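You operate a simulated robot arm through the tools that you are given. There is no shell and no other tool.

You are at the controls of a simulated robot arm. One attempt, no reset.

## Task
Clamp the white drawer knob, polish the grime off it and put it back in the rack.
Fine: load the yellow pad at the wax tin; rub only while the clamp is tight; pad back, clamp loose. Set down upright: polishing pad. What is to be rubbed or washed off counts as gone when no trace of it is left.

It is judged by the outcome, as a careful person would: the job done as asked, and still so three seconds after it is handed in. It fails if anything else is knocked over, pushed out of place, dropped, spilled or broken.

## Robot
A 6-joint arm with a four-finger gripper, fixed in place. Base frame: the origin is at the foot of the arm, x ahead of it, y to its left, z up; the work surface is at about z = 800. Units: mm, degrees, N and s.
With the tool pointing down near the work surface it reaches from about 260 to 680 mm from the base axis. Its first joint turns from -166.0 to 166.0 degrees. Payload 3.43 kg.
The tool frame sits at the grasp point between the pads (the TCP): z along the fingers, y along the line on which they close. The tips reach 30 mm beyond it. The gripper opens to 120 mm. The gripper's body begins 85 mm behind the TCP.
Orientation is that of the tool frame in the base frame, as a unit quaternion [x, y, z, w]. With the fingers straight down and closing along the base's y, the tool's x points along the base's -x, its y along +y and its z along -z.

## Interface
- The arm moves only by the tool step_arm. Its arguments are lists of equal length, an entry for each row: "travel": the shift along the tool's x, y, z in mm, a list of three; "turn": the turn, a rotation vector about the tool's x, y, z in degrees, a list of three; "claw": the gripper command, from -1 (shut) to 1 (fully open), values between in proportion. In form: {"travel": [[dx, dy, dz], ...], "turn": [[rx, ry, rz], ...], "claw": [claw, ...]}. A call has 1 to 20 rows; each row shifts and turns the commanded pose from where the row before left it, along the tool's axes as they then stand. Each row takes 0.2 s and may step no farther than 50 mm and 8.6 degrees from the row before; otherwise, or with a gripper value out of range, the whole call is refused. Where a pose cannot be reached the arm comes as near as it can. A force on the tool above 40 N (or 10 N above the force at the start of the call, whichever is more), or a blocked arm, ends the call early, and 0.2 s more pass. Each finger halts on what it meets, pressing with about 27 N; the grip force reading is that of the motor and also rises with nothing between the fingers. The clock runs only during rows and for 0.2 s after the last one: add rows that do not move to give the fingers time. The reply holds the time, the measured pose of the TCP, the force on the tool along the base axes, the opening and the grip force, in the units named above and with some noise, with the torque about the TCP (base axes, N m) and any sound that the robot's microphone picked up.
- Cameras (640 x 400 px; columns grow to the right, rows downward): "scene" is fixed at [399.3, -500.5, 1450.6]; the picture's right is [0.99, -0.11, 0.00], its down [-0.06, -0.59, -0.80] and it looks along [0.09, 0.80, -0.60] (base axes); focal length 335 px, centre (320, 200). "wrist" rides on the gripper at [71, -17, -121] in the tool frame; the picture's right is [0.23, 0.97, 0.00], its down [-0.81, 0.19, -0.55] and it looks along [-0.54, 0.13, 0.83] (tool axes); focal length 275 px, centre (320, 200). There is no depth. A picture from a camera that has moved, and an enlarged one, comes with that camera's place and axes in the base frame and with its lens.
- grab_frame(camera): a new picture of that camera. The clock stands still meanwhile.
- lift_body(by): slides the trunk up (or, below 0, down) by that many mm; the arm rides with it, the base frame stays. It gives what a move gives, with no picture.
- enlarge(camera, box): a new picture of the part [left, top, right, bottom] of that camera's present view, enlarged. The clock stands still meanwhile.
- close_job(): hands the job in; it is judged then, once.

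Nothing tells you positions but the pictures and the camera data. Unless the task says otherwise, let go and move clear before handing in.

The tools are called by a JSON object that holds its "name" and its "arguments". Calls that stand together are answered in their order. step_arm: Moves the arm, as the interface text tells. Its arguments: {"type":"object","properties":{"travel":{"type":"array"},"turn":{"type":"array"},"claw":{"type":"array"}},"required":["travel","turn","claw"]} The other tools are called the same way: lift_body (by) slides the trunk up or down; grab_frame (camera) takes a picture; enlarge (camera, box) takes an enlarged picture of a part of a camera's view; close_job () hands the job in.

At the start:

```text
clock: 0.0
tcp_pos: [501.7, 241.1, 1127.8]
ee_rot: [0.001, 1.0, 0.0, -0.001]
contact_force: [0.0, 0.0, -1.2]
torque: [0.0, 0.01, 0.01]
width: 119.7
finger_force: 0.0
trunk travel left (down, up): [-175.0, 265.0]
```

scene: 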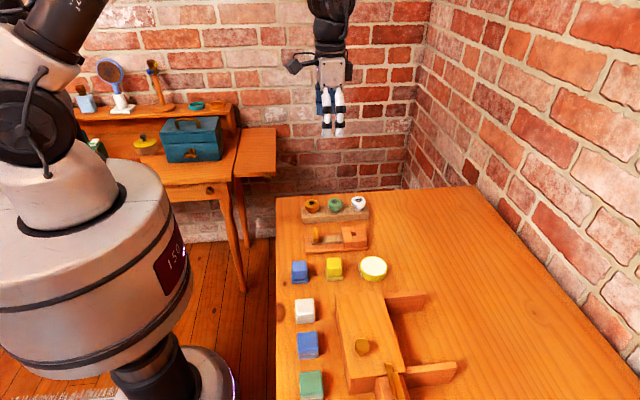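
wrist: 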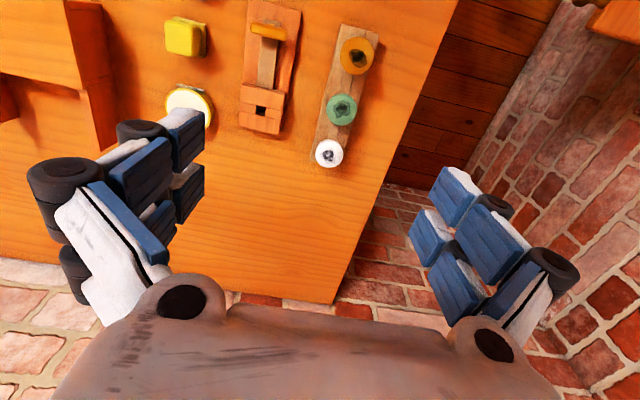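

I see a bench with a rack of three knobs (orange, green, white) at the back, a small clamp-like device in front of it, a wax tin, and coloured pads along the left. I'll look closer before moving.

{"name": "enlarge", "arguments": {"camera": "scene", "box": [270, 180, 400, 261]}}

{"name": "enlarge", "arguments": {"camera": "scene", "box": [270, 240, 480, 400]}}

{"name": "enlarge", "arguments": {"camera": "wrist", "box": [140, 0, 396, 180]}}

```text
4.92 times, centred on (335, 220) of scene
camera zoom: at [399.3, -500.5, 1450.6], right [0.99, -0.11, 0.0], down [-0.06, -0.59, -0.8], along [0.09, 0.8, -0.6], focal length 1650 px, centre (246, 99)
```

zoom: 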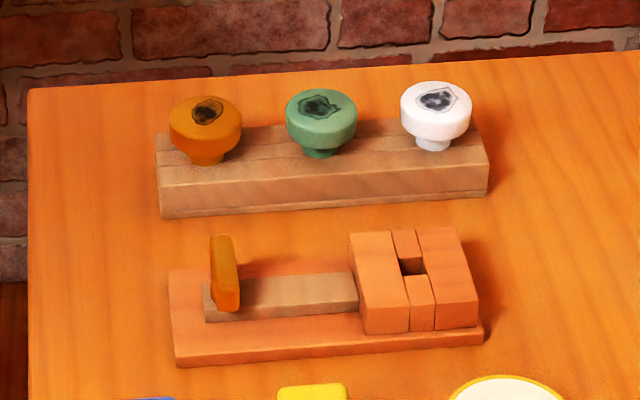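

```text
2.50 times, centred on (375, 320) of scene
camera zoom: at [399.3, -500.5, 1450.6], right [0.99, -0.11, 0.0], down [-0.06, -0.59, -0.8], along [0.09, 0.8, -0.6], focal length 838 px, centre (182, -100)
```

zoom: 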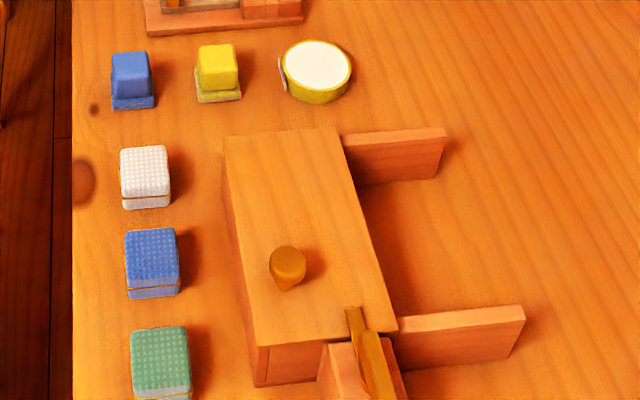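

```text
2.22 times, centred on (268, 90) of wrist
camera zoom: at [431.5, 224.5, 1248.6], right [-0.23, 0.97, 0.0], down [0.81, 0.19, 0.55], along [0.54, 0.13, -0.83], focal length 612 px, centre (436, 444)
```

zoom: 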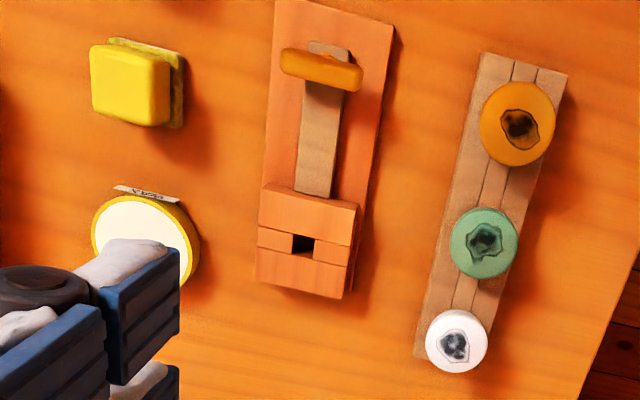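

The rack with the knobs is at about x 460–600, y 280. The clamp fixture is in front of it, with its hole near (565,160) and handle near (460,155); the yellow pad is near (493,42) and the wax tin near (593,41). I'll bring the wrist camera closer to see how the clamp works.

{"name": "step_arm", "arguments": {"travel": [[12, -17.5, 33], [12, -17.5, 33], [12, -17.5, 33], [12, -17.5, 33], [12, -17.5, 33], [11, -17.5, 33]], "turn": [[0, 0, 0], [0, 0, 0], [0, 0, 0], [0, 0, 0], [0, 0, 0], [0, 0, 0]], "claw": [1, 1, 1, 1, 1, 1]}}

{"name": "grab_frame", "arguments": {"camera": "wrist"}}

```text
clock: 1.4
tcp_pos: [432.2, 136.8, 928.7]
ee_rot: [-0.001, 1.0, 0.0, 0.0]
contact_force: [0.0, -0.2, -0.9]
torque: [-0.04, 0.01, -0.02]
width: 120.0
finger_force: 0.0
trunk travel left (down, up): [-175.0, 265.0]
```

```text
taken
camera wrist: at [361.6, 118.6, 1050.0], right [-0.23, 0.97, 0.0], down [0.81, 0.19, 0.55], along [0.54, 0.13, -0.83], focal length 275 px, centre (320, 200)
```

wrist: 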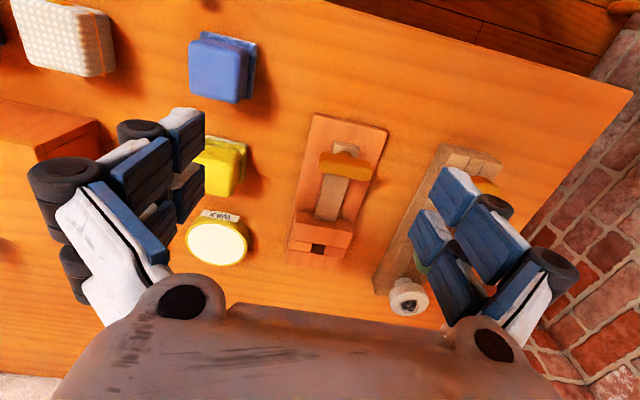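

{"name": "enlarge", "arguments": {"camera": "wrist", "box": [270, 100, 430, 270]}}

{"name": "enlarge", "arguments": {"camera": "scene", "box": [296, 216, 376, 256]}}

{"name": "enlarge", "arguments": {"camera": "wrist", "box": [170, 120, 270, 280]}}

{"name": "enlarge", "arguments": {"camera": "scene", "box": [285, 245, 395, 300]}}

```text
2.35 times, centred on (350, 185) of wrist
camera zoom: at [361.6, 118.6, 1050.0], right [-0.23, 0.97, 0.0], down [0.81, 0.19, 0.55], along [0.54, 0.13, -0.83], focal length 648 px, centre (249, 235)
```

zoom: 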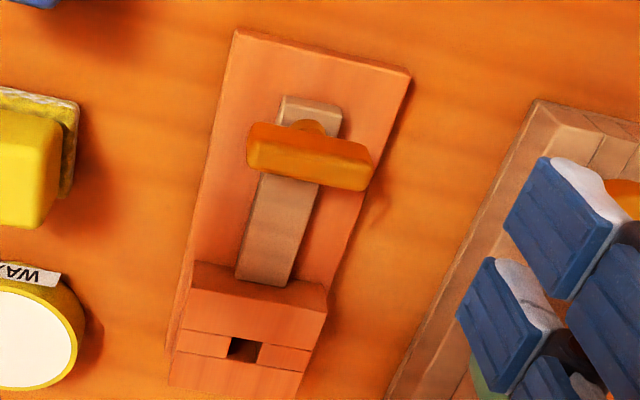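

```text
8.00 times, centred on (336, 236) of scene
camera zoom: at [399.3, -500.5, 1450.6], right [0.99, -0.11, 0.0], down [-0.06, -0.59, -0.8], along [0.09, 0.8, -0.6], focal length 2681 px, centre (192, -88)
```

zoom: 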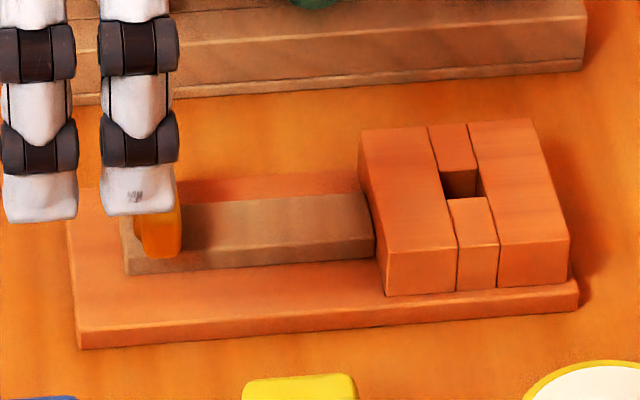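

```text
2.50 times, centred on (220, 200) of wrist
camera zoom: at [361.6, 118.6, 1050.0], right [-0.23, 0.97, 0.0], down [0.81, 0.19, 0.55], along [0.54, 0.13, -0.83], focal length 688 px, centre (570, 200)
```

zoom: 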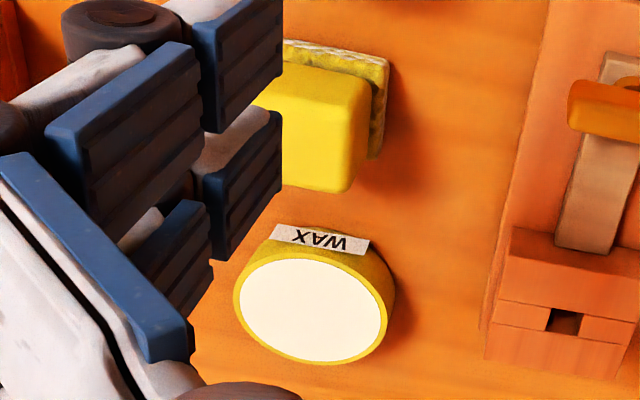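

```text
5.82 times, centred on (340, 272) of scene
camera zoom: at [399.3, -500.5, 1450.6], right [0.99, -0.11, 0.0], down [-0.06, -0.59, -0.8], along [0.09, 0.8, -0.6], focal length 1950 px, centre (204, -222)
```

zoom: 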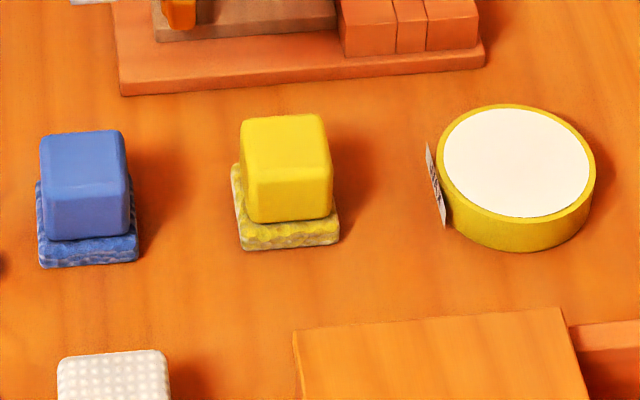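

The clamp looks like a bar with a cross handle running into a jaw block. I'll move the arm aside a little and look at the handle and the knob stem in more detail.

{"name": "step_arm", "arguments": {"travel": [[40, 0, -20], [40, 0, -20], [20, 0, 0]], "turn": [[0, 0, 0], [0, 0, 0], [0, 0, 0]], "claw": [1, 1, 1]}}

{"name": "enlarge", "arguments": {"camera": "scene", "box": [300, 222, 340, 252]}}

{"name": "enlarge", "arguments": {"camera": "scene", "box": [335, 222, 375, 252]}}

{"name": "enlarge", "arguments": {"camera": "scene", "box": [325, 190, 375, 225]}}

{"name": "enlarge", "arguments": {"camera": "wrist", "box": [270, 120, 430, 300]}}

```text
clock: 2.2
tcp_pos: [330.5, 135.9, 970.0]
ee_rot: [0.0, 1.0, 0.0, 0.0]
contact_force: [-0.2, 0.9, -0.5]
torque: [-0.02, 0.0, 0.03]
width: 119.9
finger_force: 0.1
trunk travel left (down, up): [-175.0, 265.0]
```

```text
13.33 times, centred on (320, 237) of scene
camera zoom: at [399.3, -500.5, 1450.6], right [0.99, -0.11, 0.0], down [-0.06, -0.59, -0.8], along [0.09, 0.8, -0.6], focal length 4468 px, centre (320, -293)
```

zoom: 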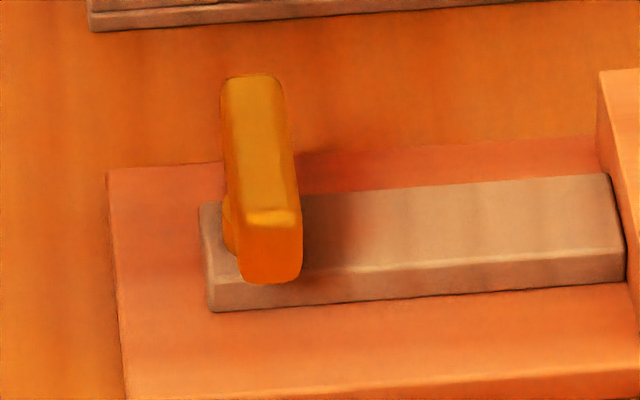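

```text
13.33 times, centred on (355, 237) of scene
camera zoom: at [399.3, -500.5, 1450.6], right [0.99, -0.11, 0.0], down [-0.06, -0.59, -0.8], along [0.09, 0.8, -0.6], focal length 4468 px, centre (-147, -293)
```

zoom: 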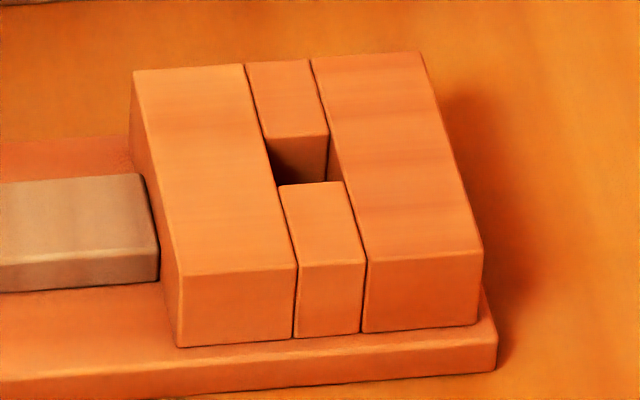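

```text
11.43 times, centred on (350, 208) of scene
camera zoom: at [399.3, -500.5, 1450.6], right [0.99, -0.11, 0.0], down [-0.06, -0.59, -0.8], along [0.09, 0.8, -0.6], focal length 3830 px, centre (-23, 114)
```

zoom: 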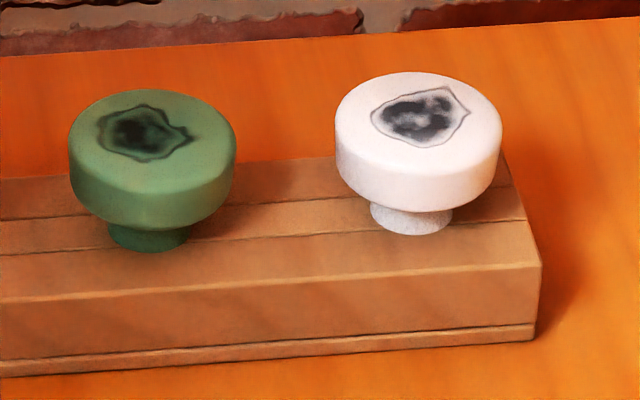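

```text
2.22 times, centred on (350, 210) of wrist
camera zoom: at [260.5, 119.6, 1091.0], right [-0.23, 0.97, 0.0], down [0.81, 0.19, 0.55], along [0.54, 0.13, -0.83], focal length 612 px, centre (253, 178)
```

zoom: 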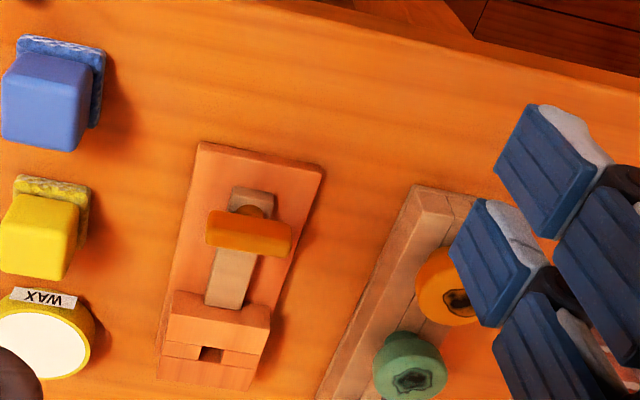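

The clamp seems to be a sliding bar with a cross handle that runs into the jaw block, and the knob stem should sit in the square hole. Next I'll measure the white knob from close up with the wrist camera.

{"name": "step_arm", "arguments": {"travel": [[-41, 26, 0], [-41, 26, 4], [-41, 26, 4], [-41, 26, 6], [-41, 25, 6]], "turn": [[0, 0, 0], [0, 0, 0], [0, 0, 0], [0, 0, 0], [0, 0, 0]], "claw": [1, 1, 1, 1, 1]}}

{"name": "grab_frame", "arguments": {"camera": "wrist"}}

{"name": "enlarge", "arguments": {"camera": "wrist", "box": [220, 120, 420, 280]}}

```text
clock: 3.4
tcp_pos: [536.9, 267.2, 946.1]
ee_rot: [0.0, 1.0, -0.001, -0.001]
contact_force: [1.0, 0.6, 0.3]
torque: [-0.02, 0.03, 0.0]
width: 119.8
finger_force: 0.0
trunk travel left (down, up): [-175.0, 265.0]
```

```text
taken
camera wrist: at [466.1, 249.7, 1067.6], right [-0.23, 0.97, 0.0], down [0.81, 0.19, 0.55], along [0.54, 0.13, -0.83], focal length 275 px, centre (320, 200)
```

wrist: 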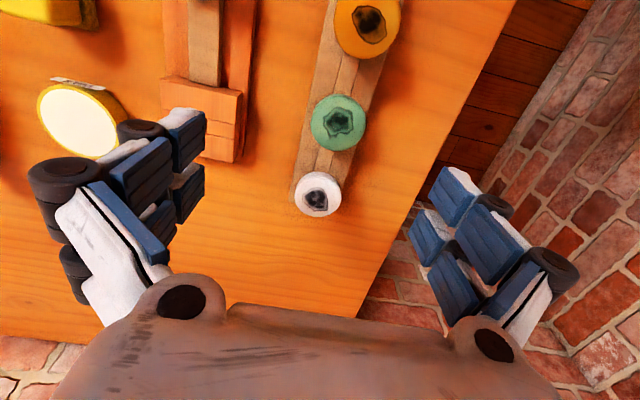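

```text
2.50 times, centred on (320, 200) of wrist
camera zoom: at [466.1, 249.7, 1067.6], right [-0.23, 0.97, 0.0], down [0.81, 0.19, 0.55], along [0.54, 0.13, -0.83], focal length 688 px, centre (320, 200)
```

zoom: 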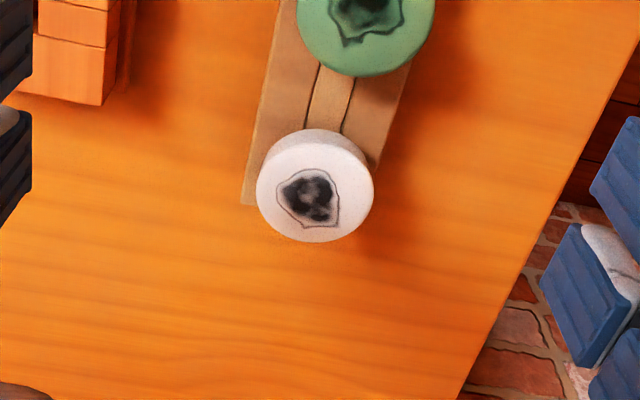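

The white knob's head looks to be about 43 mm across, centred near (602,281), with its top at about z 853. I'll get a closer second view to refine this, then one of the clamp hole.

{"name": "step_arm", "arguments": {"travel": [[-25, 4, 20], [-20, 4, 20]], "turn": [[0, 0, 0], [0, 0, 0]], "claw": [1, 1]}}

{"name": "enlarge", "arguments": {"camera": "wrist", "box": [220, 60, 420, 260]}}

{"name": "step_arm", "arguments": {"travel": [[20, -40, -20], [20, -40, -20], [10, -35, 0]], "turn": [[0, 0, 0], [0, 0, 0], [0, 0, 0]], "claw": [1, 1, 1]}}

{"name": "enlarge", "arguments": {"camera": "wrist", "box": [220, 60, 420, 260]}}

{"name": "step_arm", "arguments": {"travel": [[-35, 3, 20], [-30, 3, 20]], "turn": [[0, 0, 0], [0, 0, 0]], "claw": [1, 1]}}

{"name": "enlarge", "arguments": {"camera": "wrist", "box": [220, 60, 420, 260]}}

```text
clock: 4.0
tcp_pos: [583.4, 275.5, 909.6]
ee_rot: [0.0, 1.0, 0.001, 0.0]
contact_force: [0.2, -0.6, 0.4]
torque: [-0.04, 0.01, 0.01]
width: 120.0
finger_force: 0.1
trunk travel left (down, up): [-175.0, 265.0]
```

```text
2.00 times, centred on (320, 160) of wrist
camera zoom: at [512.1, 257.2, 1029.8], right [-0.23, 0.97, 0.0], down [0.81, 0.19, 0.55], along [0.54, 0.13, -0.83], focal length 551 px, centre (320, 280)
```

zoom: 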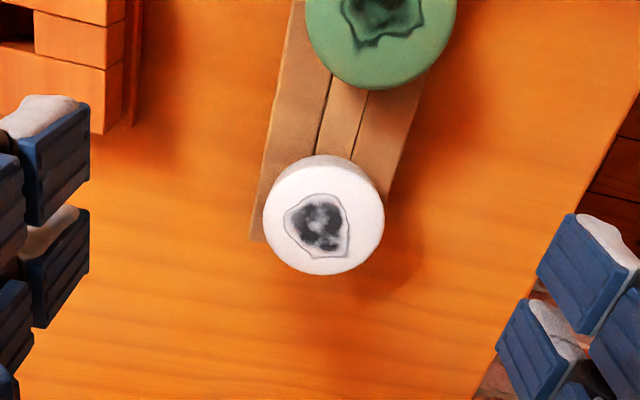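

```text
clock: 4.8
tcp_pos: [531.8, 157.6, 950.3]
ee_rot: [0.0, 1.0, -0.001, -0.001]
contact_force: [-0.3, -0.3, 0.7]
torque: [0.02, 0.0, -0.03]
width: 120.0
finger_force: 0.1
trunk travel left (down, up): [-175.0, 265.0]
```

```text
2.00 times, centred on (320, 160) of wrist
camera zoom: at [460.6, 140.7, 1070.8], right [-0.23, 0.97, 0.0], down [0.81, 0.19, 0.55], along [0.54, 0.13, -0.83], focal length 551 px, centre (320, 280)
```

zoom: 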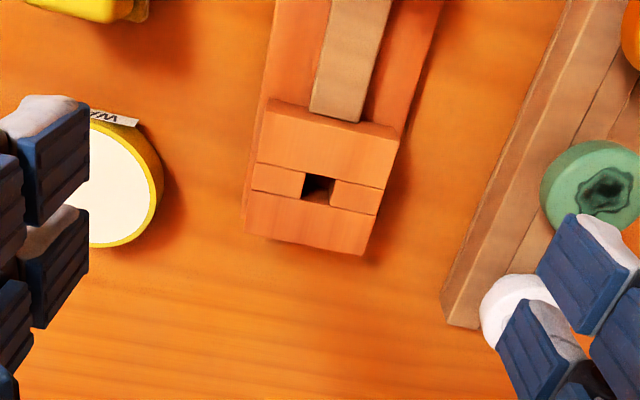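

```text
clock: 5.4
tcp_pos: [596.6, 163.9, 908.0]
ee_rot: [0.001, 1.0, 0.0, 0.0]
contact_force: [0.8, -0.4, -0.3]
torque: [-0.02, 0.03, -0.02]
width: 120.0
finger_force: 0.1
trunk travel left (down, up): [-175.0, 265.0]
```

```text
2.00 times, centred on (320, 160) of wrist
camera zoom: at [526.1, 147.2, 1029.4], right [-0.23, 0.97, 0.0], down [0.81, 0.19, 0.55], along [0.54, 0.13, -0.83], focal length 551 px, centre (320, 280)
```

zoom: 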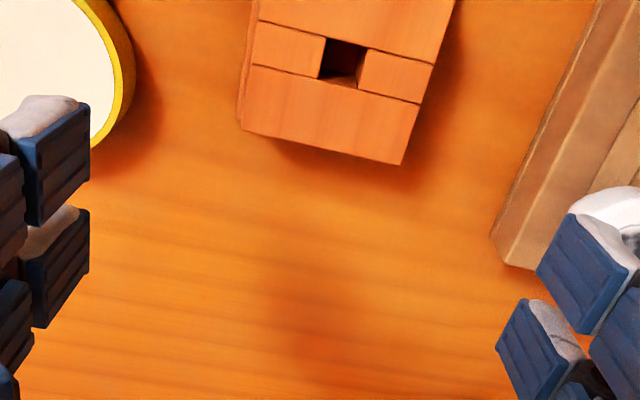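

The clamp block looks aligned with the axes, with a hole of about 14 mm at (567,165) and its top at about z 827. The knob head is near (602,280.5), spanning z 836–853, so I'll move above it with the gripper part-open and check alignment.

{"name": "step_arm", "arguments": {"travel": [[-2, 40, 0], [-2, 40, 0], [-2, 36.5, 0], [0, 0, 20], [0, 0, 0]], "turn": [[0, 0, 0], [0, 0, 0], [0, 0, 0], [0, 0, 0], [0, 0, 0]], "claw": [0.5, 0.3, 0.3, 0.3, 0.3]}}

{"name": "grab_frame", "arguments": {"camera": "wrist"}}

{"name": "enlarge", "arguments": {"camera": "scene", "box": [290, 140, 430, 228]}}

```text
clock: 6.6
tcp_pos: [601.1, 281.5, 890.3]
ee_rot: [0.001, 1.0, 0.0, 0.0]
contact_force: [-0.3, 0.2, 0.1]
torque: [0.0, -0.01, -0.02]
width: 77.8
finger_force: 0.0
trunk travel left (down, up): [-175.0, 265.0]
```

```text
taken
camera wrist: at [531.3, 263.4, 1011.4], right [-0.23, 0.97, 0.0], down [0.81, 0.19, 0.55], along [0.54, 0.13, -0.83], focal length 275 px, centre (320, 200)
```

wrist: 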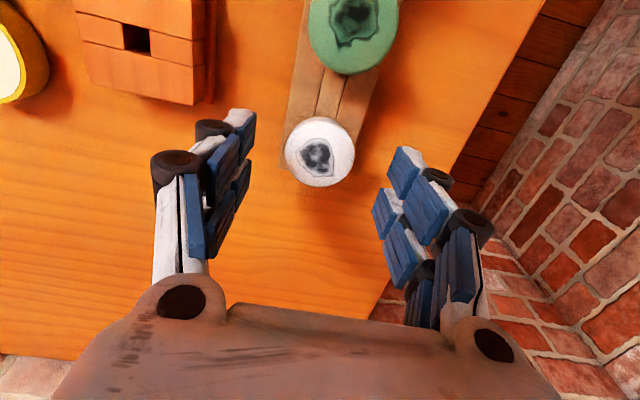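

```text
4.55 times, centred on (360, 184) of scene
camera zoom: at [399.3, -500.5, 1450.6], right [0.99, -0.11, 0.0], down [-0.06, -0.59, -0.8], along [0.09, 0.8, -0.6], focal length 1523 px, centre (138, 273)
```

zoom: 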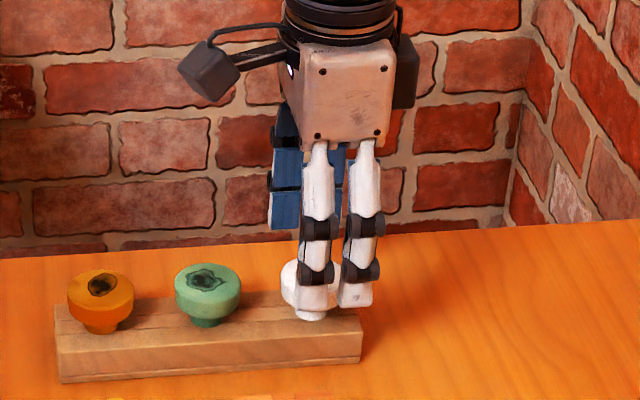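

The gripper is centred over the white knob within about 1 mm. I'll go down so the fingertips stay just above the rack, then close on the head.

{"name": "step_arm", "arguments": {"travel": [[0, 0, 17], [0, 0, 16], [0, 0, 0], [0, 0, 0], [0, 0, 0], [0, 0, 0], [0, 0, 0]], "turn": [[0, 0, 0], [0, 0, 0], [0, 0, 0], [0, 0, 0], [0, 0, 0], [0, 0, 0], [0, 0, 0]], "claw": [0.3, 0.3, 0.3, 0.0, -0.3, -0.3, -0.3]}}

{"name": "grab_frame", "arguments": {"camera": "wrist"}}

{"name": "enlarge", "arguments": {"camera": "scene", "box": [320, 170, 400, 220]}}

```text
clock: 8.2
tcp_pos: [601.2, 281.4, 856.2]
ee_rot: [0.0, 1.0, 0.0, 0.0]
contact_force: [-0.2, -0.6, -0.1]
torque: [0.01, 0.01, 0.01]
width: 42.2
finger_force: 0.2
trunk travel left (down, up): [-175.0, 265.0]
```

```text
taken
camera wrist: at [531.4, 263.7, 977.6], right [-0.23, 0.97, 0.0], down [0.81, 0.19, 0.55], along [0.54, 0.13, -0.83], focal length 275 px, centre (320, 200)
```

wrist: 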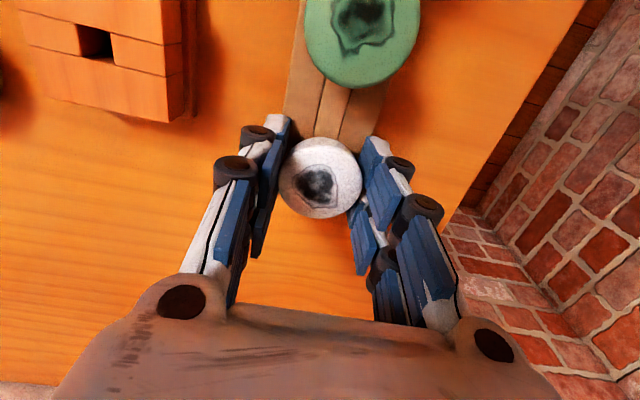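

```text
8.00 times, centred on (360, 195) of scene
camera zoom: at [399.3, -500.5, 1450.6], right [0.99, -0.11, 0.0], down [-0.06, -0.59, -0.8], along [0.09, 0.8, -0.6], focal length 2681 px, centre (0, 240)
```

zoom: 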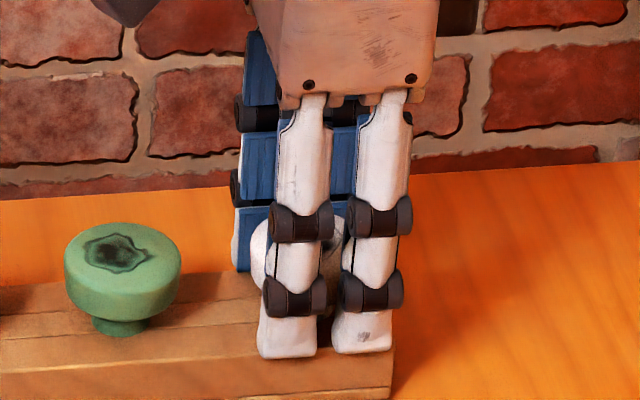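

The fingers are at 42 mm and just about at the head, with no grip force yet. I'll close further.

{"name": "step_arm", "arguments": {"travel": [[0, 0, 0], [0, 0, 0], [0, 0, 0], [0, 0, 0]], "turn": [[0, 0, 0], [0, 0, 0], [0, 0, 0], [0, 0, 0]], "claw": [-0.5, -0.7, -1, -1]}}

{"name": "grab_frame", "arguments": {"camera": "wrist"}}

```text
clock: 9.2
tcp_pos: [602.1, 281.1, 856.7]
ee_rot: [0.0, 1.0, 0.0, 0.0]
contact_force: [0.3, -0.3, 0.3]
torque: [-0.01, 0.0, 0.01]
width: 40.8
finger_force: 27.2
trunk travel left (down, up): [-175.0, 265.0]
```

```text
taken
camera wrist: at [531.4, 263.6, 977.6], right [-0.23, 0.97, 0.0], down [0.81, 0.19, 0.55], along [0.54, 0.13, -0.83], focal length 275 px, centre (320, 200)
```

wrist: 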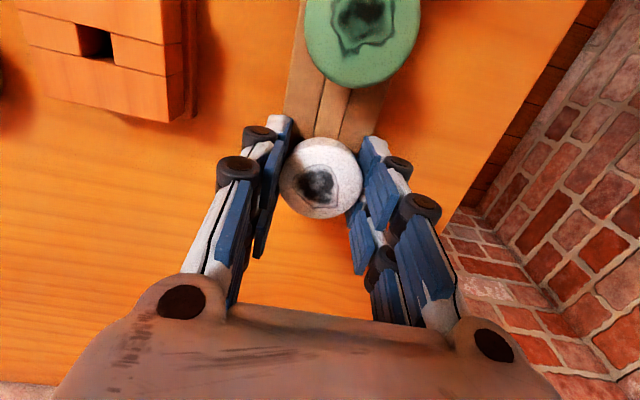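

The knob is held (40.8 mm, 27 N). I'll lift it straight up and look at its stem.

{"name": "step_arm", "arguments": {"travel": [[0, 0, -5], [0, 0, -10], [0, 0, -20], [0, 0, -25], [0, 0, 0]], "turn": [[0, 0, 0], [0, 0, 0], [0, 0, 0], [0, 0, 0], [0, 0, 0]], "claw": [-1, -1, -1, -1, -1]}}

{"name": "enlarge", "arguments": {"camera": "scene", "box": [320, 150, 400, 220]}}

{"name": "grab_frame", "arguments": {"camera": "wrist"}}

```text
clock: 10.4
tcp_pos: [602.1, 281.6, 916.3]
ee_rot: [0.0, 1.0, 0.0, 0.001]
contact_force: [-0.6, -1.0, -1.1]
torque: [-0.01, 0.03, -0.01]
width: 0.1
finger_force: 27.4
trunk travel left (down, up): [-175.0, 265.0]
```

```text
5.71 times, centred on (360, 185) of scene
camera zoom: at [399.3, -500.5, 1450.6], right [0.99, -0.11, 0.0], down [-0.06, -0.59, -0.8], along [0.09, 0.8, -0.6], focal length 1915 px, centre (91, 286)
```

zoom: 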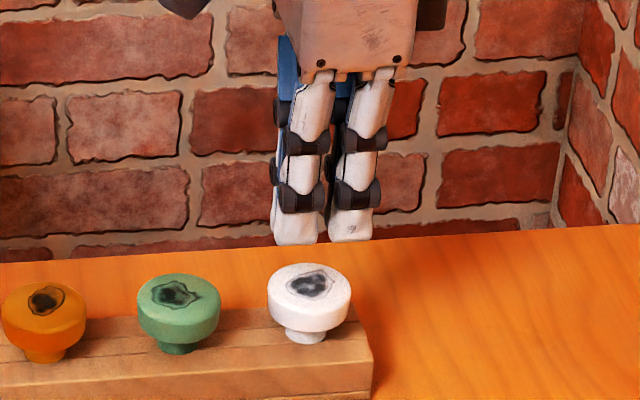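

```text
taken
camera wrist: at [531.4, 263.9, 1037.7], right [-0.23, 0.97, 0.0], down [0.81, 0.19, 0.55], along [0.54, 0.13, -0.83], focal length 275 px, centre (320, 200)
```

wrist: 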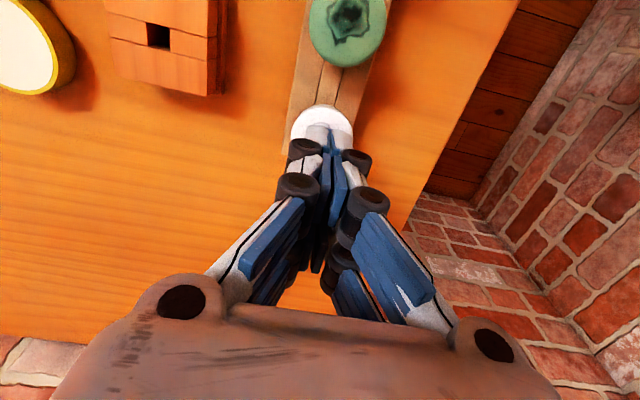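

The gripper came away empty; the knob slipped out and is still seated in the rack, apparently undisturbed. I'll re-grip slightly lower and lift slowly while reading the force.

{"name": "step_arm", "arguments": {"travel": [[0, 0, 0], [0, 0, 0], [0, 0, 0], [0, 0, 0], [0, 0, 0]], "turn": [[0, 0, 0], [0, 0, 0], [0, 0, 0], [0, 0, 0], [0, 0, 0]], "claw": [0.2, 0.2, 0.2, 0.2, 0.2]}}

{"name": "grab_frame", "arguments": {"camera": "wrist"}}

{"name": "enlarge", "arguments": {"camera": "scene", "box": [335, 190, 375, 220]}}

```text
clock: 11.6
tcp_pos: [601.7, 281.1, 916.0]
ee_rot: [0.0, 1.0, 0.0, 0.0]
contact_force: [0.3, 1.6, -0.1]
torque: [-0.01, 0.01, -0.02]
width: 72.0
finger_force: 0.0
trunk travel left (down, up): [-175.0, 265.0]
```

```text
taken
camera wrist: at [531.4, 264.0, 1037.7], right [-0.23, 0.97, 0.0], down [0.81, 0.19, 0.55], along [0.54, 0.13, -0.83], focal length 275 px, centre (320, 200)
```

wrist: 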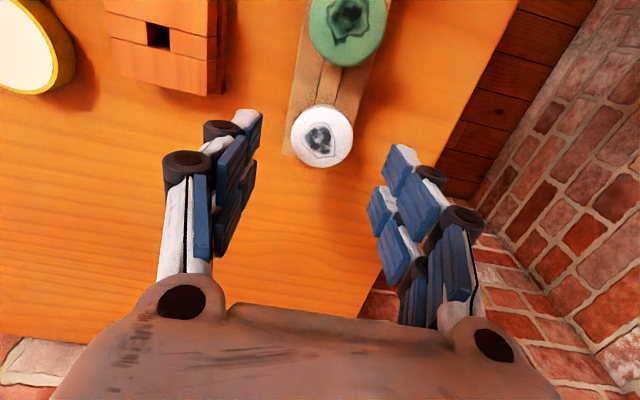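

```text
13.33 times, centred on (355, 205) of scene
camera zoom: at [399.3, -500.5, 1450.6], right [0.99, -0.11, 0.0], down [-0.06, -0.59, -0.8], along [0.09, 0.8, -0.6], focal length 4468 px, centre (-147, 133)
```

zoom: 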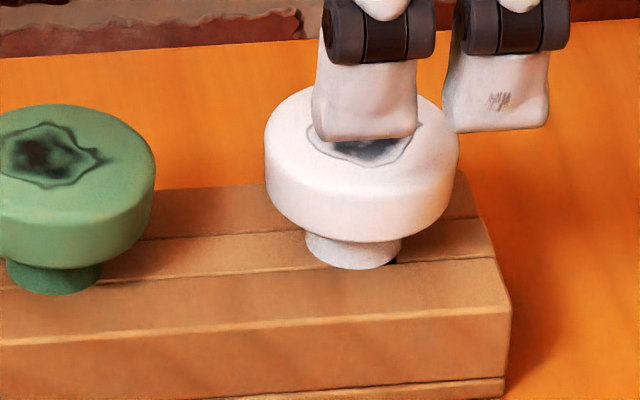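

{"name": "step_arm", "arguments": {"travel": [[0, 0, 20], [0, 0, 20], [0, 0, 15], [0, 0, 7], [0, 0, 0]], "turn": [[0, 0, 0], [0, 0, 0], [0, 0, 0], [0, 0, 0], [0, 0, 0]], "claw": [0.2, 0.2, 0.2, 0.2, 0.2]}}

{"name": "step_arm", "arguments": {"travel": [[0, 0, 0], [0, 0, 0], [0, 0, 0], [0, 0, 0], [0, 0, 0], [0, 0, 0]], "turn": [[0, 0, 0], [0, 0, 0], [0, 0, 0], [0, 0, 0], [0, 0, 0], [0, 0, 0]], "claw": [-1, -1, -1, -1, -1, -1]}}

{"name": "enlarge", "arguments": {"camera": "scene", "box": [335, 185, 375, 215]}}

{"name": "enlarge", "arguments": {"camera": "wrist", "box": [220, 100, 420, 260]}}

```text
clock: 12.8
tcp_pos: [602.3, 281.0, 853.3]
ee_rot: [0.0, 1.0, 0.0, 0.0]
contact_force: [0.5, 0.0, 0.0]
torque: [0.04, -0.01, 0.01]
width: 72.3
finger_force: 0.0
trunk travel left (down, up): [-175.0, 265.0]
```

```text
clock: 14.2
tcp_pos: [602.5, 278.9, 853.5]
ee_rot: [0.0, 1.0, 0.0, 0.001]
contact_force: [0.9, -7.3, 0.9]
torque: [-0.6, 0.06, 0.08]
width: 51.3
finger_force: 44.7
trunk travel left (down, up): [-175.0, 265.0]
```

```text
13.33 times, centred on (355, 200) of scene
camera zoom: at [399.3, -500.5, 1450.6], right [0.99, -0.11, 0.0], down [-0.06, -0.59, -0.8], along [0.09, 0.8, -0.6], focal length 4468 px, centre (-147, 200)
```

zoom: 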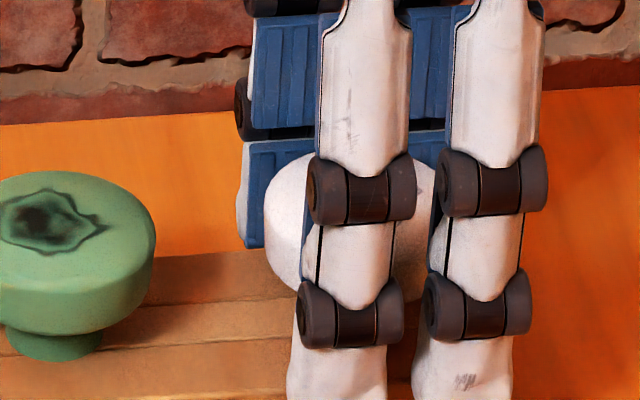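

```text
2.50 times, centred on (320, 180) of wrist
camera zoom: at [531.6, 262.8, 975.7], right [-0.23, 0.97, 0.0], down [0.81, 0.19, 0.55], along [0.54, 0.13, -0.83], focal length 688 px, centre (320, 250)
```

zoom: 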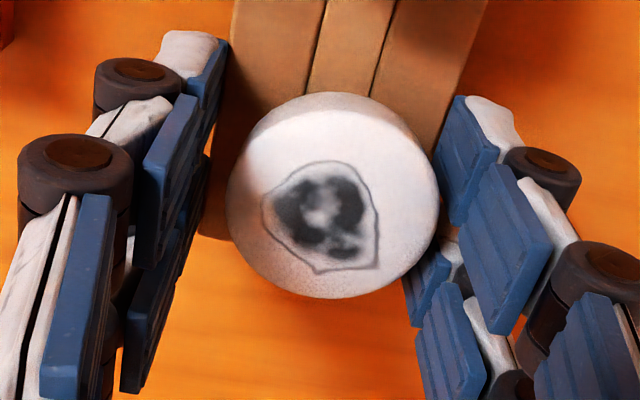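

The fingertips closed on the rack's own sides (51 mm) rather than the knob, so I'm 3 mm too low. I'll open, rise and re-grip, then lift in tiny steps watching the force.

{"name": "step_arm", "arguments": {"travel": [[0, 0, 0], [0, 0, 0], [0, 0, 0], [0, 0, -5], [0, 0, 0]], "turn": [[0, 0, 0], [0, 0, 0], [0, 0, 0], [0, 0, 0], [0, 0, 0]], "claw": [0.0, 0.2, 0.2, 0.2, 0.2]}}

{"name": "step_arm", "arguments": {"travel": [[0, 0, 0], [0, 0, 0], [0, 0, 0], [0, 0, 0], [0, 0, 0], [0, 0, 0]], "turn": [[0, 0, 0], [0, 0, 0], [0, 0, 0], [0, 0, 0], [0, 0, 0], [0, 0, 0]], "claw": [-1, -1, -1, -1, -1, -1]}}

{"name": "step_arm", "arguments": {"travel": [[0, 0, -1], [0, 0, -1], [0, 0, 0]], "turn": [[0, 0, 0], [0, 0, 0], [0, 0, 0]], "claw": [-1, -1, -1]}}

{"name": "enlarge", "arguments": {"camera": "wrist", "box": [220, 100, 420, 260]}}

```text
clock: 15.4
tcp_pos: [602.3, 280.7, 858.7]
ee_rot: [-0.001, 1.0, 0.0, 0.0]
contact_force: [0.2, 0.0, 1.4]
torque: [0.02, -0.01, -0.04]
width: 72.0
finger_force: 0.0
trunk travel left (down, up): [-175.0, 265.0]
```

```text
clock: 16.8
tcp_pos: [601.6, 281.1, 858.7]
ee_rot: [0.001, 1.0, 0.0, 0.0]
contact_force: [-0.7, -0.1, 2.2]
torque: [-0.02, -0.02, -0.01]
width: 40.8
finger_force: 27.0
trunk travel left (down, up): [-175.0, 265.0]
```

```text
clock: 17.6
tcp_pos: [601.5, 282.2, 861.0]
ee_rot: [0.0, 1.0, 0.001, 0.0]
contact_force: [0.5, -0.4, 0.1]
torque: [-0.02, -0.02, 0.04]
width: 41.0
finger_force: 26.6
trunk travel left (down, up): [-175.0, 265.0]
```

```text
2.50 times, centred on (320, 180) of wrist
camera zoom: at [531.4, 264.1, 982.5], right [-0.23, 0.97, 0.0], down [0.81, 0.19, 0.55], along [0.54, 0.13, -0.83], focal length 688 px, centre (320, 250)
```

zoom: 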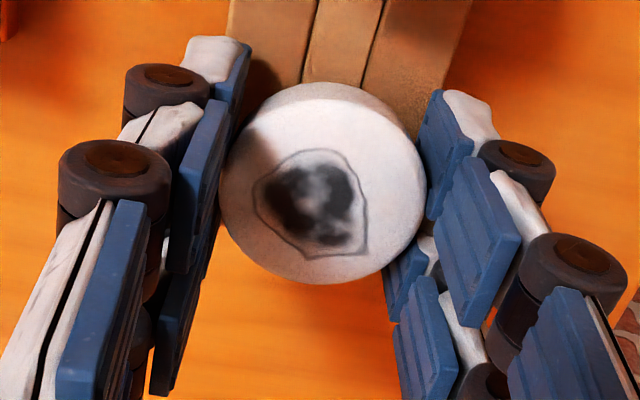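

The 2 mm lift put almost no force on the tool. I'll continue slowly and check whether the knob follows.

{"name": "step_arm", "arguments": {"travel": [[0, 0, -2], [0, 0, -2], [0, 0, -2], [0, 0, -2], [0, 0, 0]], "turn": [[0, 0, 0], [0, 0, 0], [0, 0, 0], [0, 0, 0], [0, 0, 0]], "claw": [-1, -1, -1, -1, -1]}}

{"name": "enlarge", "arguments": {"camera": "wrist", "box": [220, 100, 420, 260]}}

{"name": "enlarge", "arguments": {"camera": "scene", "box": [335, 185, 375, 215]}}

```text
clock: 18.8
tcp_pos: [603.1, 282.1, 868.8]
ee_rot: [0.0, 1.0, 0.0, 0.0]
contact_force: [0.0, 0.5, -1.0]
torque: [0.01, 0.03, -0.01]
width: 41.1
finger_force: 27.0
trunk travel left (down, up): [-175.0, 265.0]
```

```text
2.50 times, centred on (320, 180) of wrist
camera zoom: at [531.7, 263.9, 990.6], right [-0.23, 0.97, 0.0], down [0.81, 0.19, 0.55], along [0.54, 0.13, -0.83], focal length 688 px, centre (320, 250)
```

zoom: 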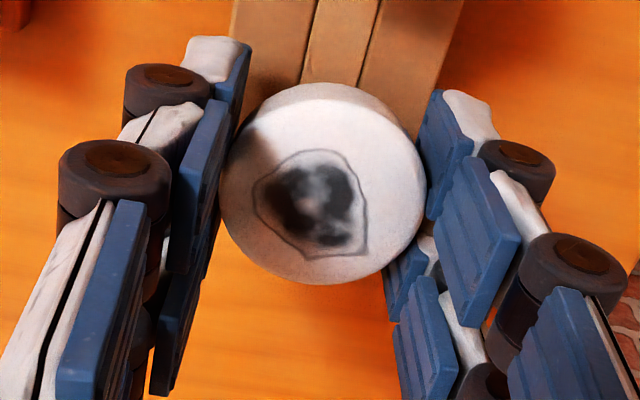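

```text
13.33 times, centred on (355, 200) of scene
camera zoom: at [399.3, -500.5, 1450.6], right [0.99, -0.11, 0.0], down [-0.06, -0.59, -0.8], along [0.09, 0.8, -0.6], focal length 4468 px, centre (-147, 200)
```

zoom: 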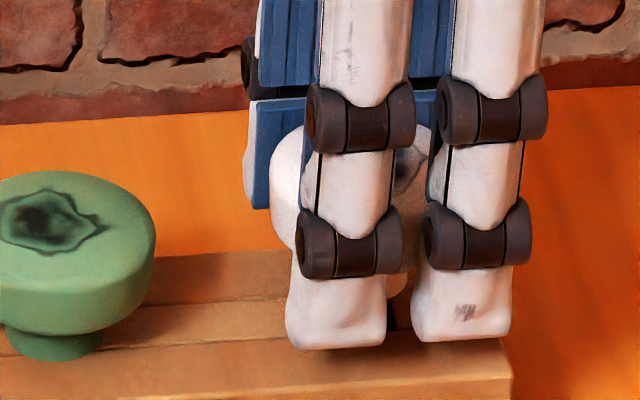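

The knob is now rising with the gripper. I'll keep lifting gently.

{"name": "step_arm", "arguments": {"travel": [[0, 0, -2], [0, 0, -2], [0, 0, -2], [0, 0, -2], [0, 0, -2], [0, 0, -2], [0, 0, -2], [0, 0, -2], [0, 0, -2], [0, 0, -2], [0, 0, -2], [0, 0, -2], [0, 0, -2], [0, 0, -2], [0, 0, -1]], "turn": [[0, 0, 0], [0, 0, 0], [0, 0, 0], [0, 0, 0], [0, 0, 0], [0, 0, 0], [0, 0, 0], [0, 0, 0], [0, 0, 0], [0, 0, 0], [0, 0, 0], [0, 0, 0], [0, 0, 0], [0, 0, 0], [0, 0, 0]], "claw": [-1, -1, -1, -1, -1, -1, -1, -1, -1, -1, -1, -1, -1, -1, -1]}}

{"name": "enlarge", "arguments": {"camera": "wrist", "box": [220, 100, 420, 260]}}

{"name": "enlarge", "arguments": {"camera": "scene", "box": [325, 165, 385, 215]}}

```text
clock: 22.0
tcp_pos: [601.4, 281.7, 897.5]
ee_rot: [0.0, 1.0, 0.0, 0.0]
contact_force: [0.6, -0.3, -0.7]
torque: [0.05, 0.01, 0.0]
width: 41.2
finger_force: 27.0
trunk travel left (down, up): [-175.0, 265.0]
```

```text
2.50 times, centred on (320, 180) of wrist
camera zoom: at [531.5, 263.8, 1019.7], right [-0.23, 0.97, 0.0], down [0.81, 0.19, 0.55], along [0.54, 0.13, -0.83], focal length 688 px, centre (320, 250)
```

zoom: 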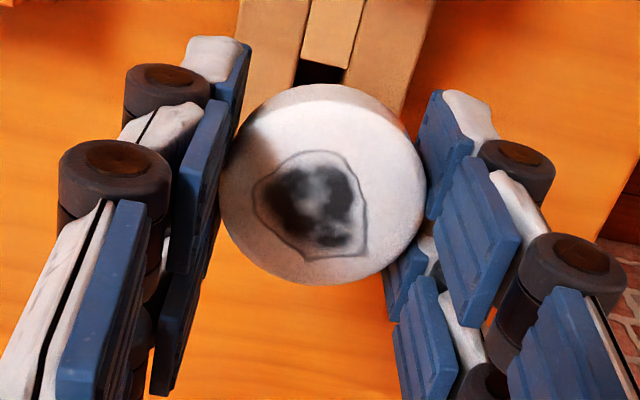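

```text
8.00 times, centred on (355, 190) of scene
camera zoom: at [399.3, -500.5, 1450.6], right [0.99, -0.11, 0.0], down [-0.06, -0.59, -0.8], along [0.09, 0.8, -0.6], focal length 2681 px, centre (40, 280)
```

zoom: 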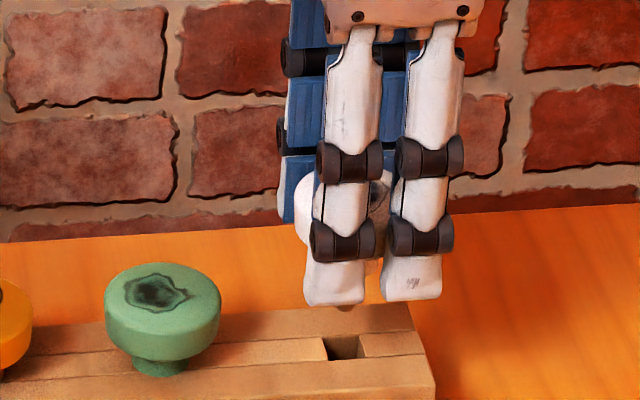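

The knob is out with its stem visible just below the fingertips. I'll zoom in to find exactly where it sits relative to the fingers before inserting it.

{"name": "enlarge", "arguments": {"camera": "wrist", "box": [270, 120, 370, 220]}}

{"name": "enlarge", "arguments": {"camera": "scene", "box": [345, 175, 375, 210]}}

```text
4.00 times, centred on (320, 170) of wrist
camera zoom: at [531.5, 263.8, 1019.7], right [-0.23, 0.97, 0.0], down [0.81, 0.19, 0.55], along [0.54, 0.13, -0.83], focal length 1101 px, centre (320, 320)
```

zoom: 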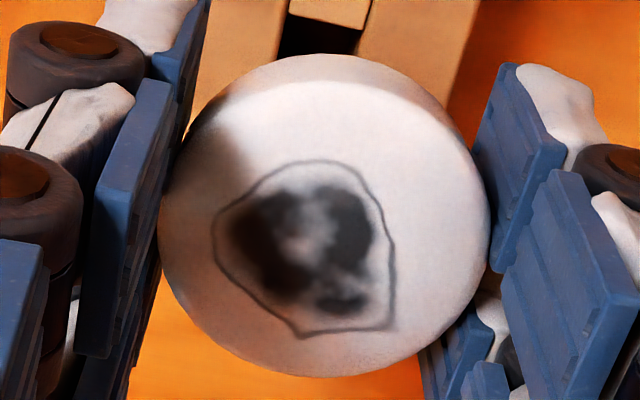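

```text
11.43 times, centred on (360, 192) of scene
camera zoom: at [399.3, -500.5, 1450.6], right [0.99, -0.11, 0.0], down [-0.06, -0.59, -0.8], along [0.09, 0.8, -0.6], focal length 3830 px, centre (-137, 286)
```

zoom: 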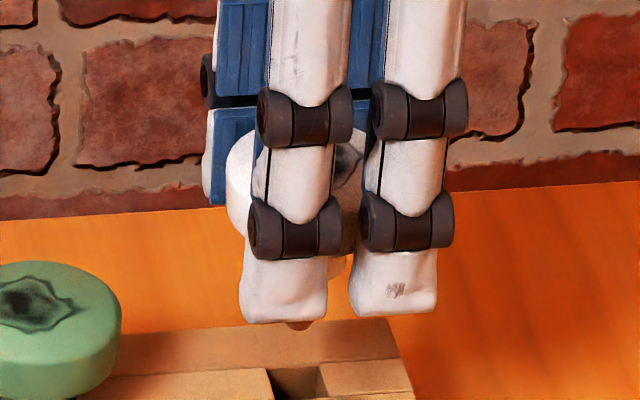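

The knob sits about 3.5 mm toward −x of the finger centre, and its stem is slim. I'll carry it slowly above the clamp hole with that offset.

{"name": "step_arm", "arguments": {"travel": [[0, 0, -4], [0, 0, -6], [0, -5, 0], [2, -7, 0], [2, -8, 0], [2, -8, 0], [2, -8, 0], [2, -8, 0], [2, -8, 0], [2, -8, 0], [2, -8, 0], [3, -8, 0], [3, -8, 0], [3, -8, 0], [3, -8, 0], [3, -7, 0], [2, -5, 0], [0, -2.8, 0], [0, 0, 0]], "turn": [[0, 0, 0], [0, 0, 0], [0, 0, 0], [0, 0, 0], [0, 0, 0], [0, 0, 0], [0, 0, 0], [0, 0, 0], [0, 0, 0], [0, 0, 0], [0, 0, 0], [0, 0, 0], [0, 0, 0], [0, 0, 0], [0, 0, 0], [0, 0, 0], [0, 0, 0], [0, 0, 0], [0, 0, 0]], "claw": [-1, -1, -1, -1, -1, -1, -1, -1, -1, -1, -1, -1, -1, -1, -1, -1, -1, -1, -1]}}

{"name": "enlarge", "arguments": {"camera": "scene", "box": [325, 190, 385, 250]}}

{"name": "grab_frame", "arguments": {"camera": "wrist"}}

```text
clock: 26.0
tcp_pos: [569.7, 165.9, 908.9]
ee_rot: [0.0, 1.0, 0.0, 0.001]
contact_force: [0.3, -0.6, -1.0]
torque: [0.0, -0.01, 0.02]
width: 41.0
finger_force: 27.0
trunk travel left (down, up): [-175.0, 265.0]
```

```text
6.67 times, centred on (355, 220) of scene
camera zoom: at [399.3, -500.5, 1450.6], right [0.99, -0.11, 0.0], down [-0.06, -0.59, -0.8], along [0.09, 0.8, -0.6], focal length 2234 px, centre (87, 67)
```

zoom: 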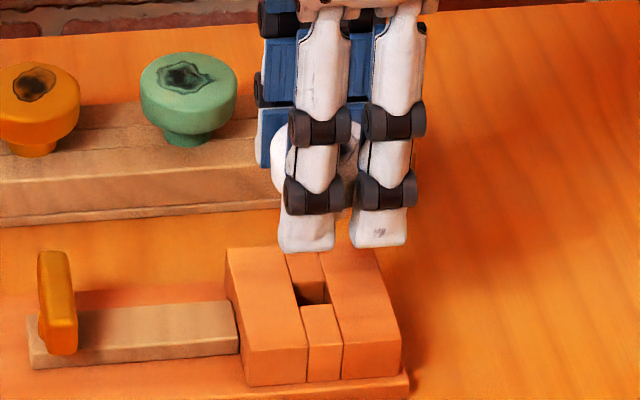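

```text
taken
camera wrist: at [498.2, 149.1, 1029.5], right [-0.23, 0.97, 0.0], down [0.81, 0.19, 0.55], along [0.54, 0.13, -0.83], focal length 275 px, centre (320, 200)
```

wrist: 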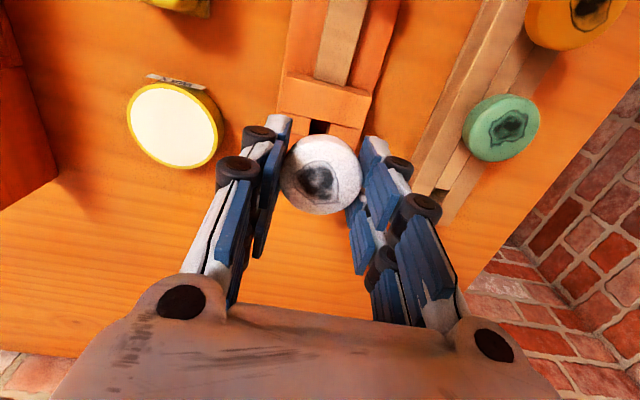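

The knob appears lined up over the hole within about 1 mm. I'll go down until the stem tip is just above the block and check again.

{"name": "step_arm", "arguments": {"travel": [[0, 0, 4], [0, 0, 5], [0, 0, 5], [0, 0, 5], [0, 0, 3], [0, 0, 0]], "turn": [[0, 0, 0], [0, 0, 0], [0, 0, 0], [0, 0, 0], [0, 0, 0], [0, 0, 0]], "claw": [-1, -1, -1, -1, -1, -1]}}

{"name": "enlarge", "arguments": {"camera": "scene", "box": [340, 210, 380, 245]}}

{"name": "enlarge", "arguments": {"camera": "wrist", "box": [260, 60, 380, 220]}}

```text
clock: 27.4
tcp_pos: [568.9, 165.9, 885.4]
ee_rot: [0.0, 1.0, 0.0, 0.001]
contact_force: [0.1, -0.7, -0.8]
torque: [0.02, -0.01, -0.04]
width: 40.7
finger_force: 27.5
trunk travel left (down, up): [-175.0, 265.0]
```

```text
11.43 times, centred on (360, 228) of scene
camera zoom: at [399.3, -500.5, 1450.6], right [0.99, -0.11, 0.0], down [-0.06, -0.59, -0.8], along [0.09, 0.8, -0.6], focal length 3830 px, centre (-137, -114)
```

zoom: 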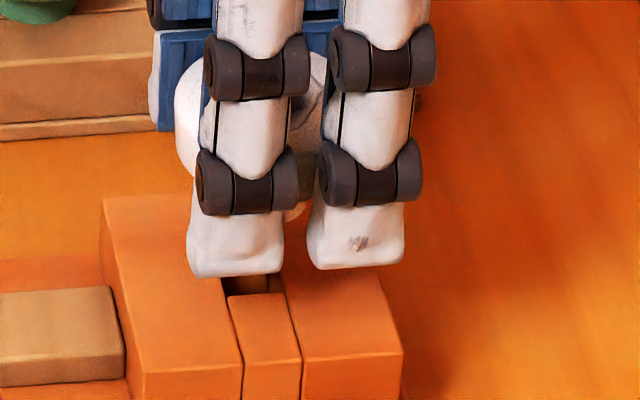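

```text
2.50 times, centred on (320, 140) of wrist
camera zoom: at [498.4, 149.4, 1007.3], right [-0.23, 0.97, 0.0], down [0.81, 0.19, 0.55], along [0.54, 0.13, -0.83], focal length 688 px, centre (320, 350)
```

zoom: 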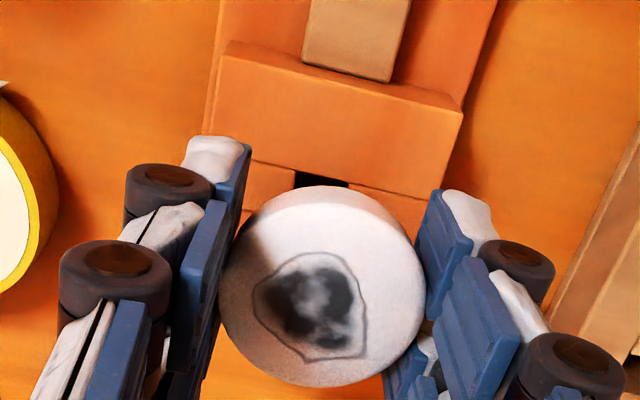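

Everything still lines up, so I'll insert slowly, watching the force.

{"name": "step_arm", "arguments": {"travel": [[0, 0, 2], [0, 0, 2], [0, 0, 2], [0, 0, 2], [0, 0, 2], [0, 0, 0]], "turn": [[0, 0, 0], [0, 0, 0], [0, 0, 0], [0, 0, 0], [0, 0, 0], [0, 0, 0]], "claw": [-1, -1, -1, -1, -1, -1]}}

{"name": "enlarge", "arguments": {"camera": "scene", "box": [340, 210, 380, 245]}}

{"name": "enlarge", "arguments": {"camera": "wrist", "box": [260, 60, 380, 220]}}

```text
clock: 28.8
tcp_pos: [569.2, 165.9, 876.6]
ee_rot: [0.0, 1.0, 0.0, 0.001]
contact_force: [-0.1, 0.2, 0.2]
torque: [0.02, 0.0, 0.0]
width: 40.8
finger_force: 26.8
trunk travel left (down, up): [-175.0, 265.0]
```

```text
11.43 times, centred on (360, 228) of scene
camera zoom: at [399.3, -500.5, 1450.6], right [0.99, -0.11, 0.0], down [-0.06, -0.59, -0.8], along [0.09, 0.8, -0.6], focal length 3830 px, centre (-137, -114)
```

zoom: 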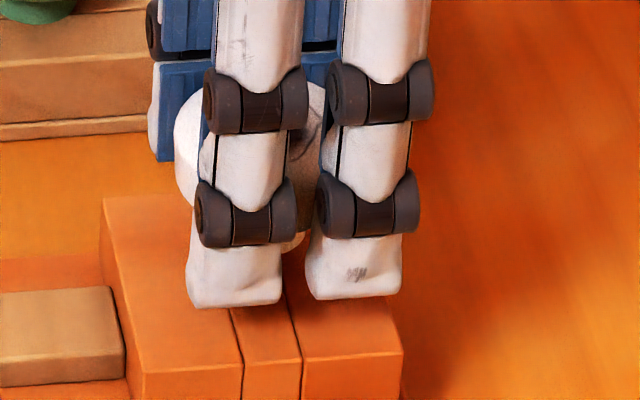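

```text
2.50 times, centred on (320, 140) of wrist
camera zoom: at [498.7, 149.3, 997.9], right [-0.23, 0.97, 0.0], down [0.81, 0.19, 0.55], along [0.54, 0.13, -0.83], focal length 688 px, centre (320, 350)
```

zoom: 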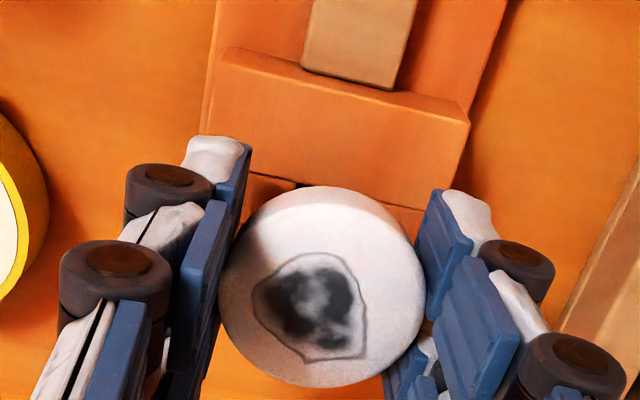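

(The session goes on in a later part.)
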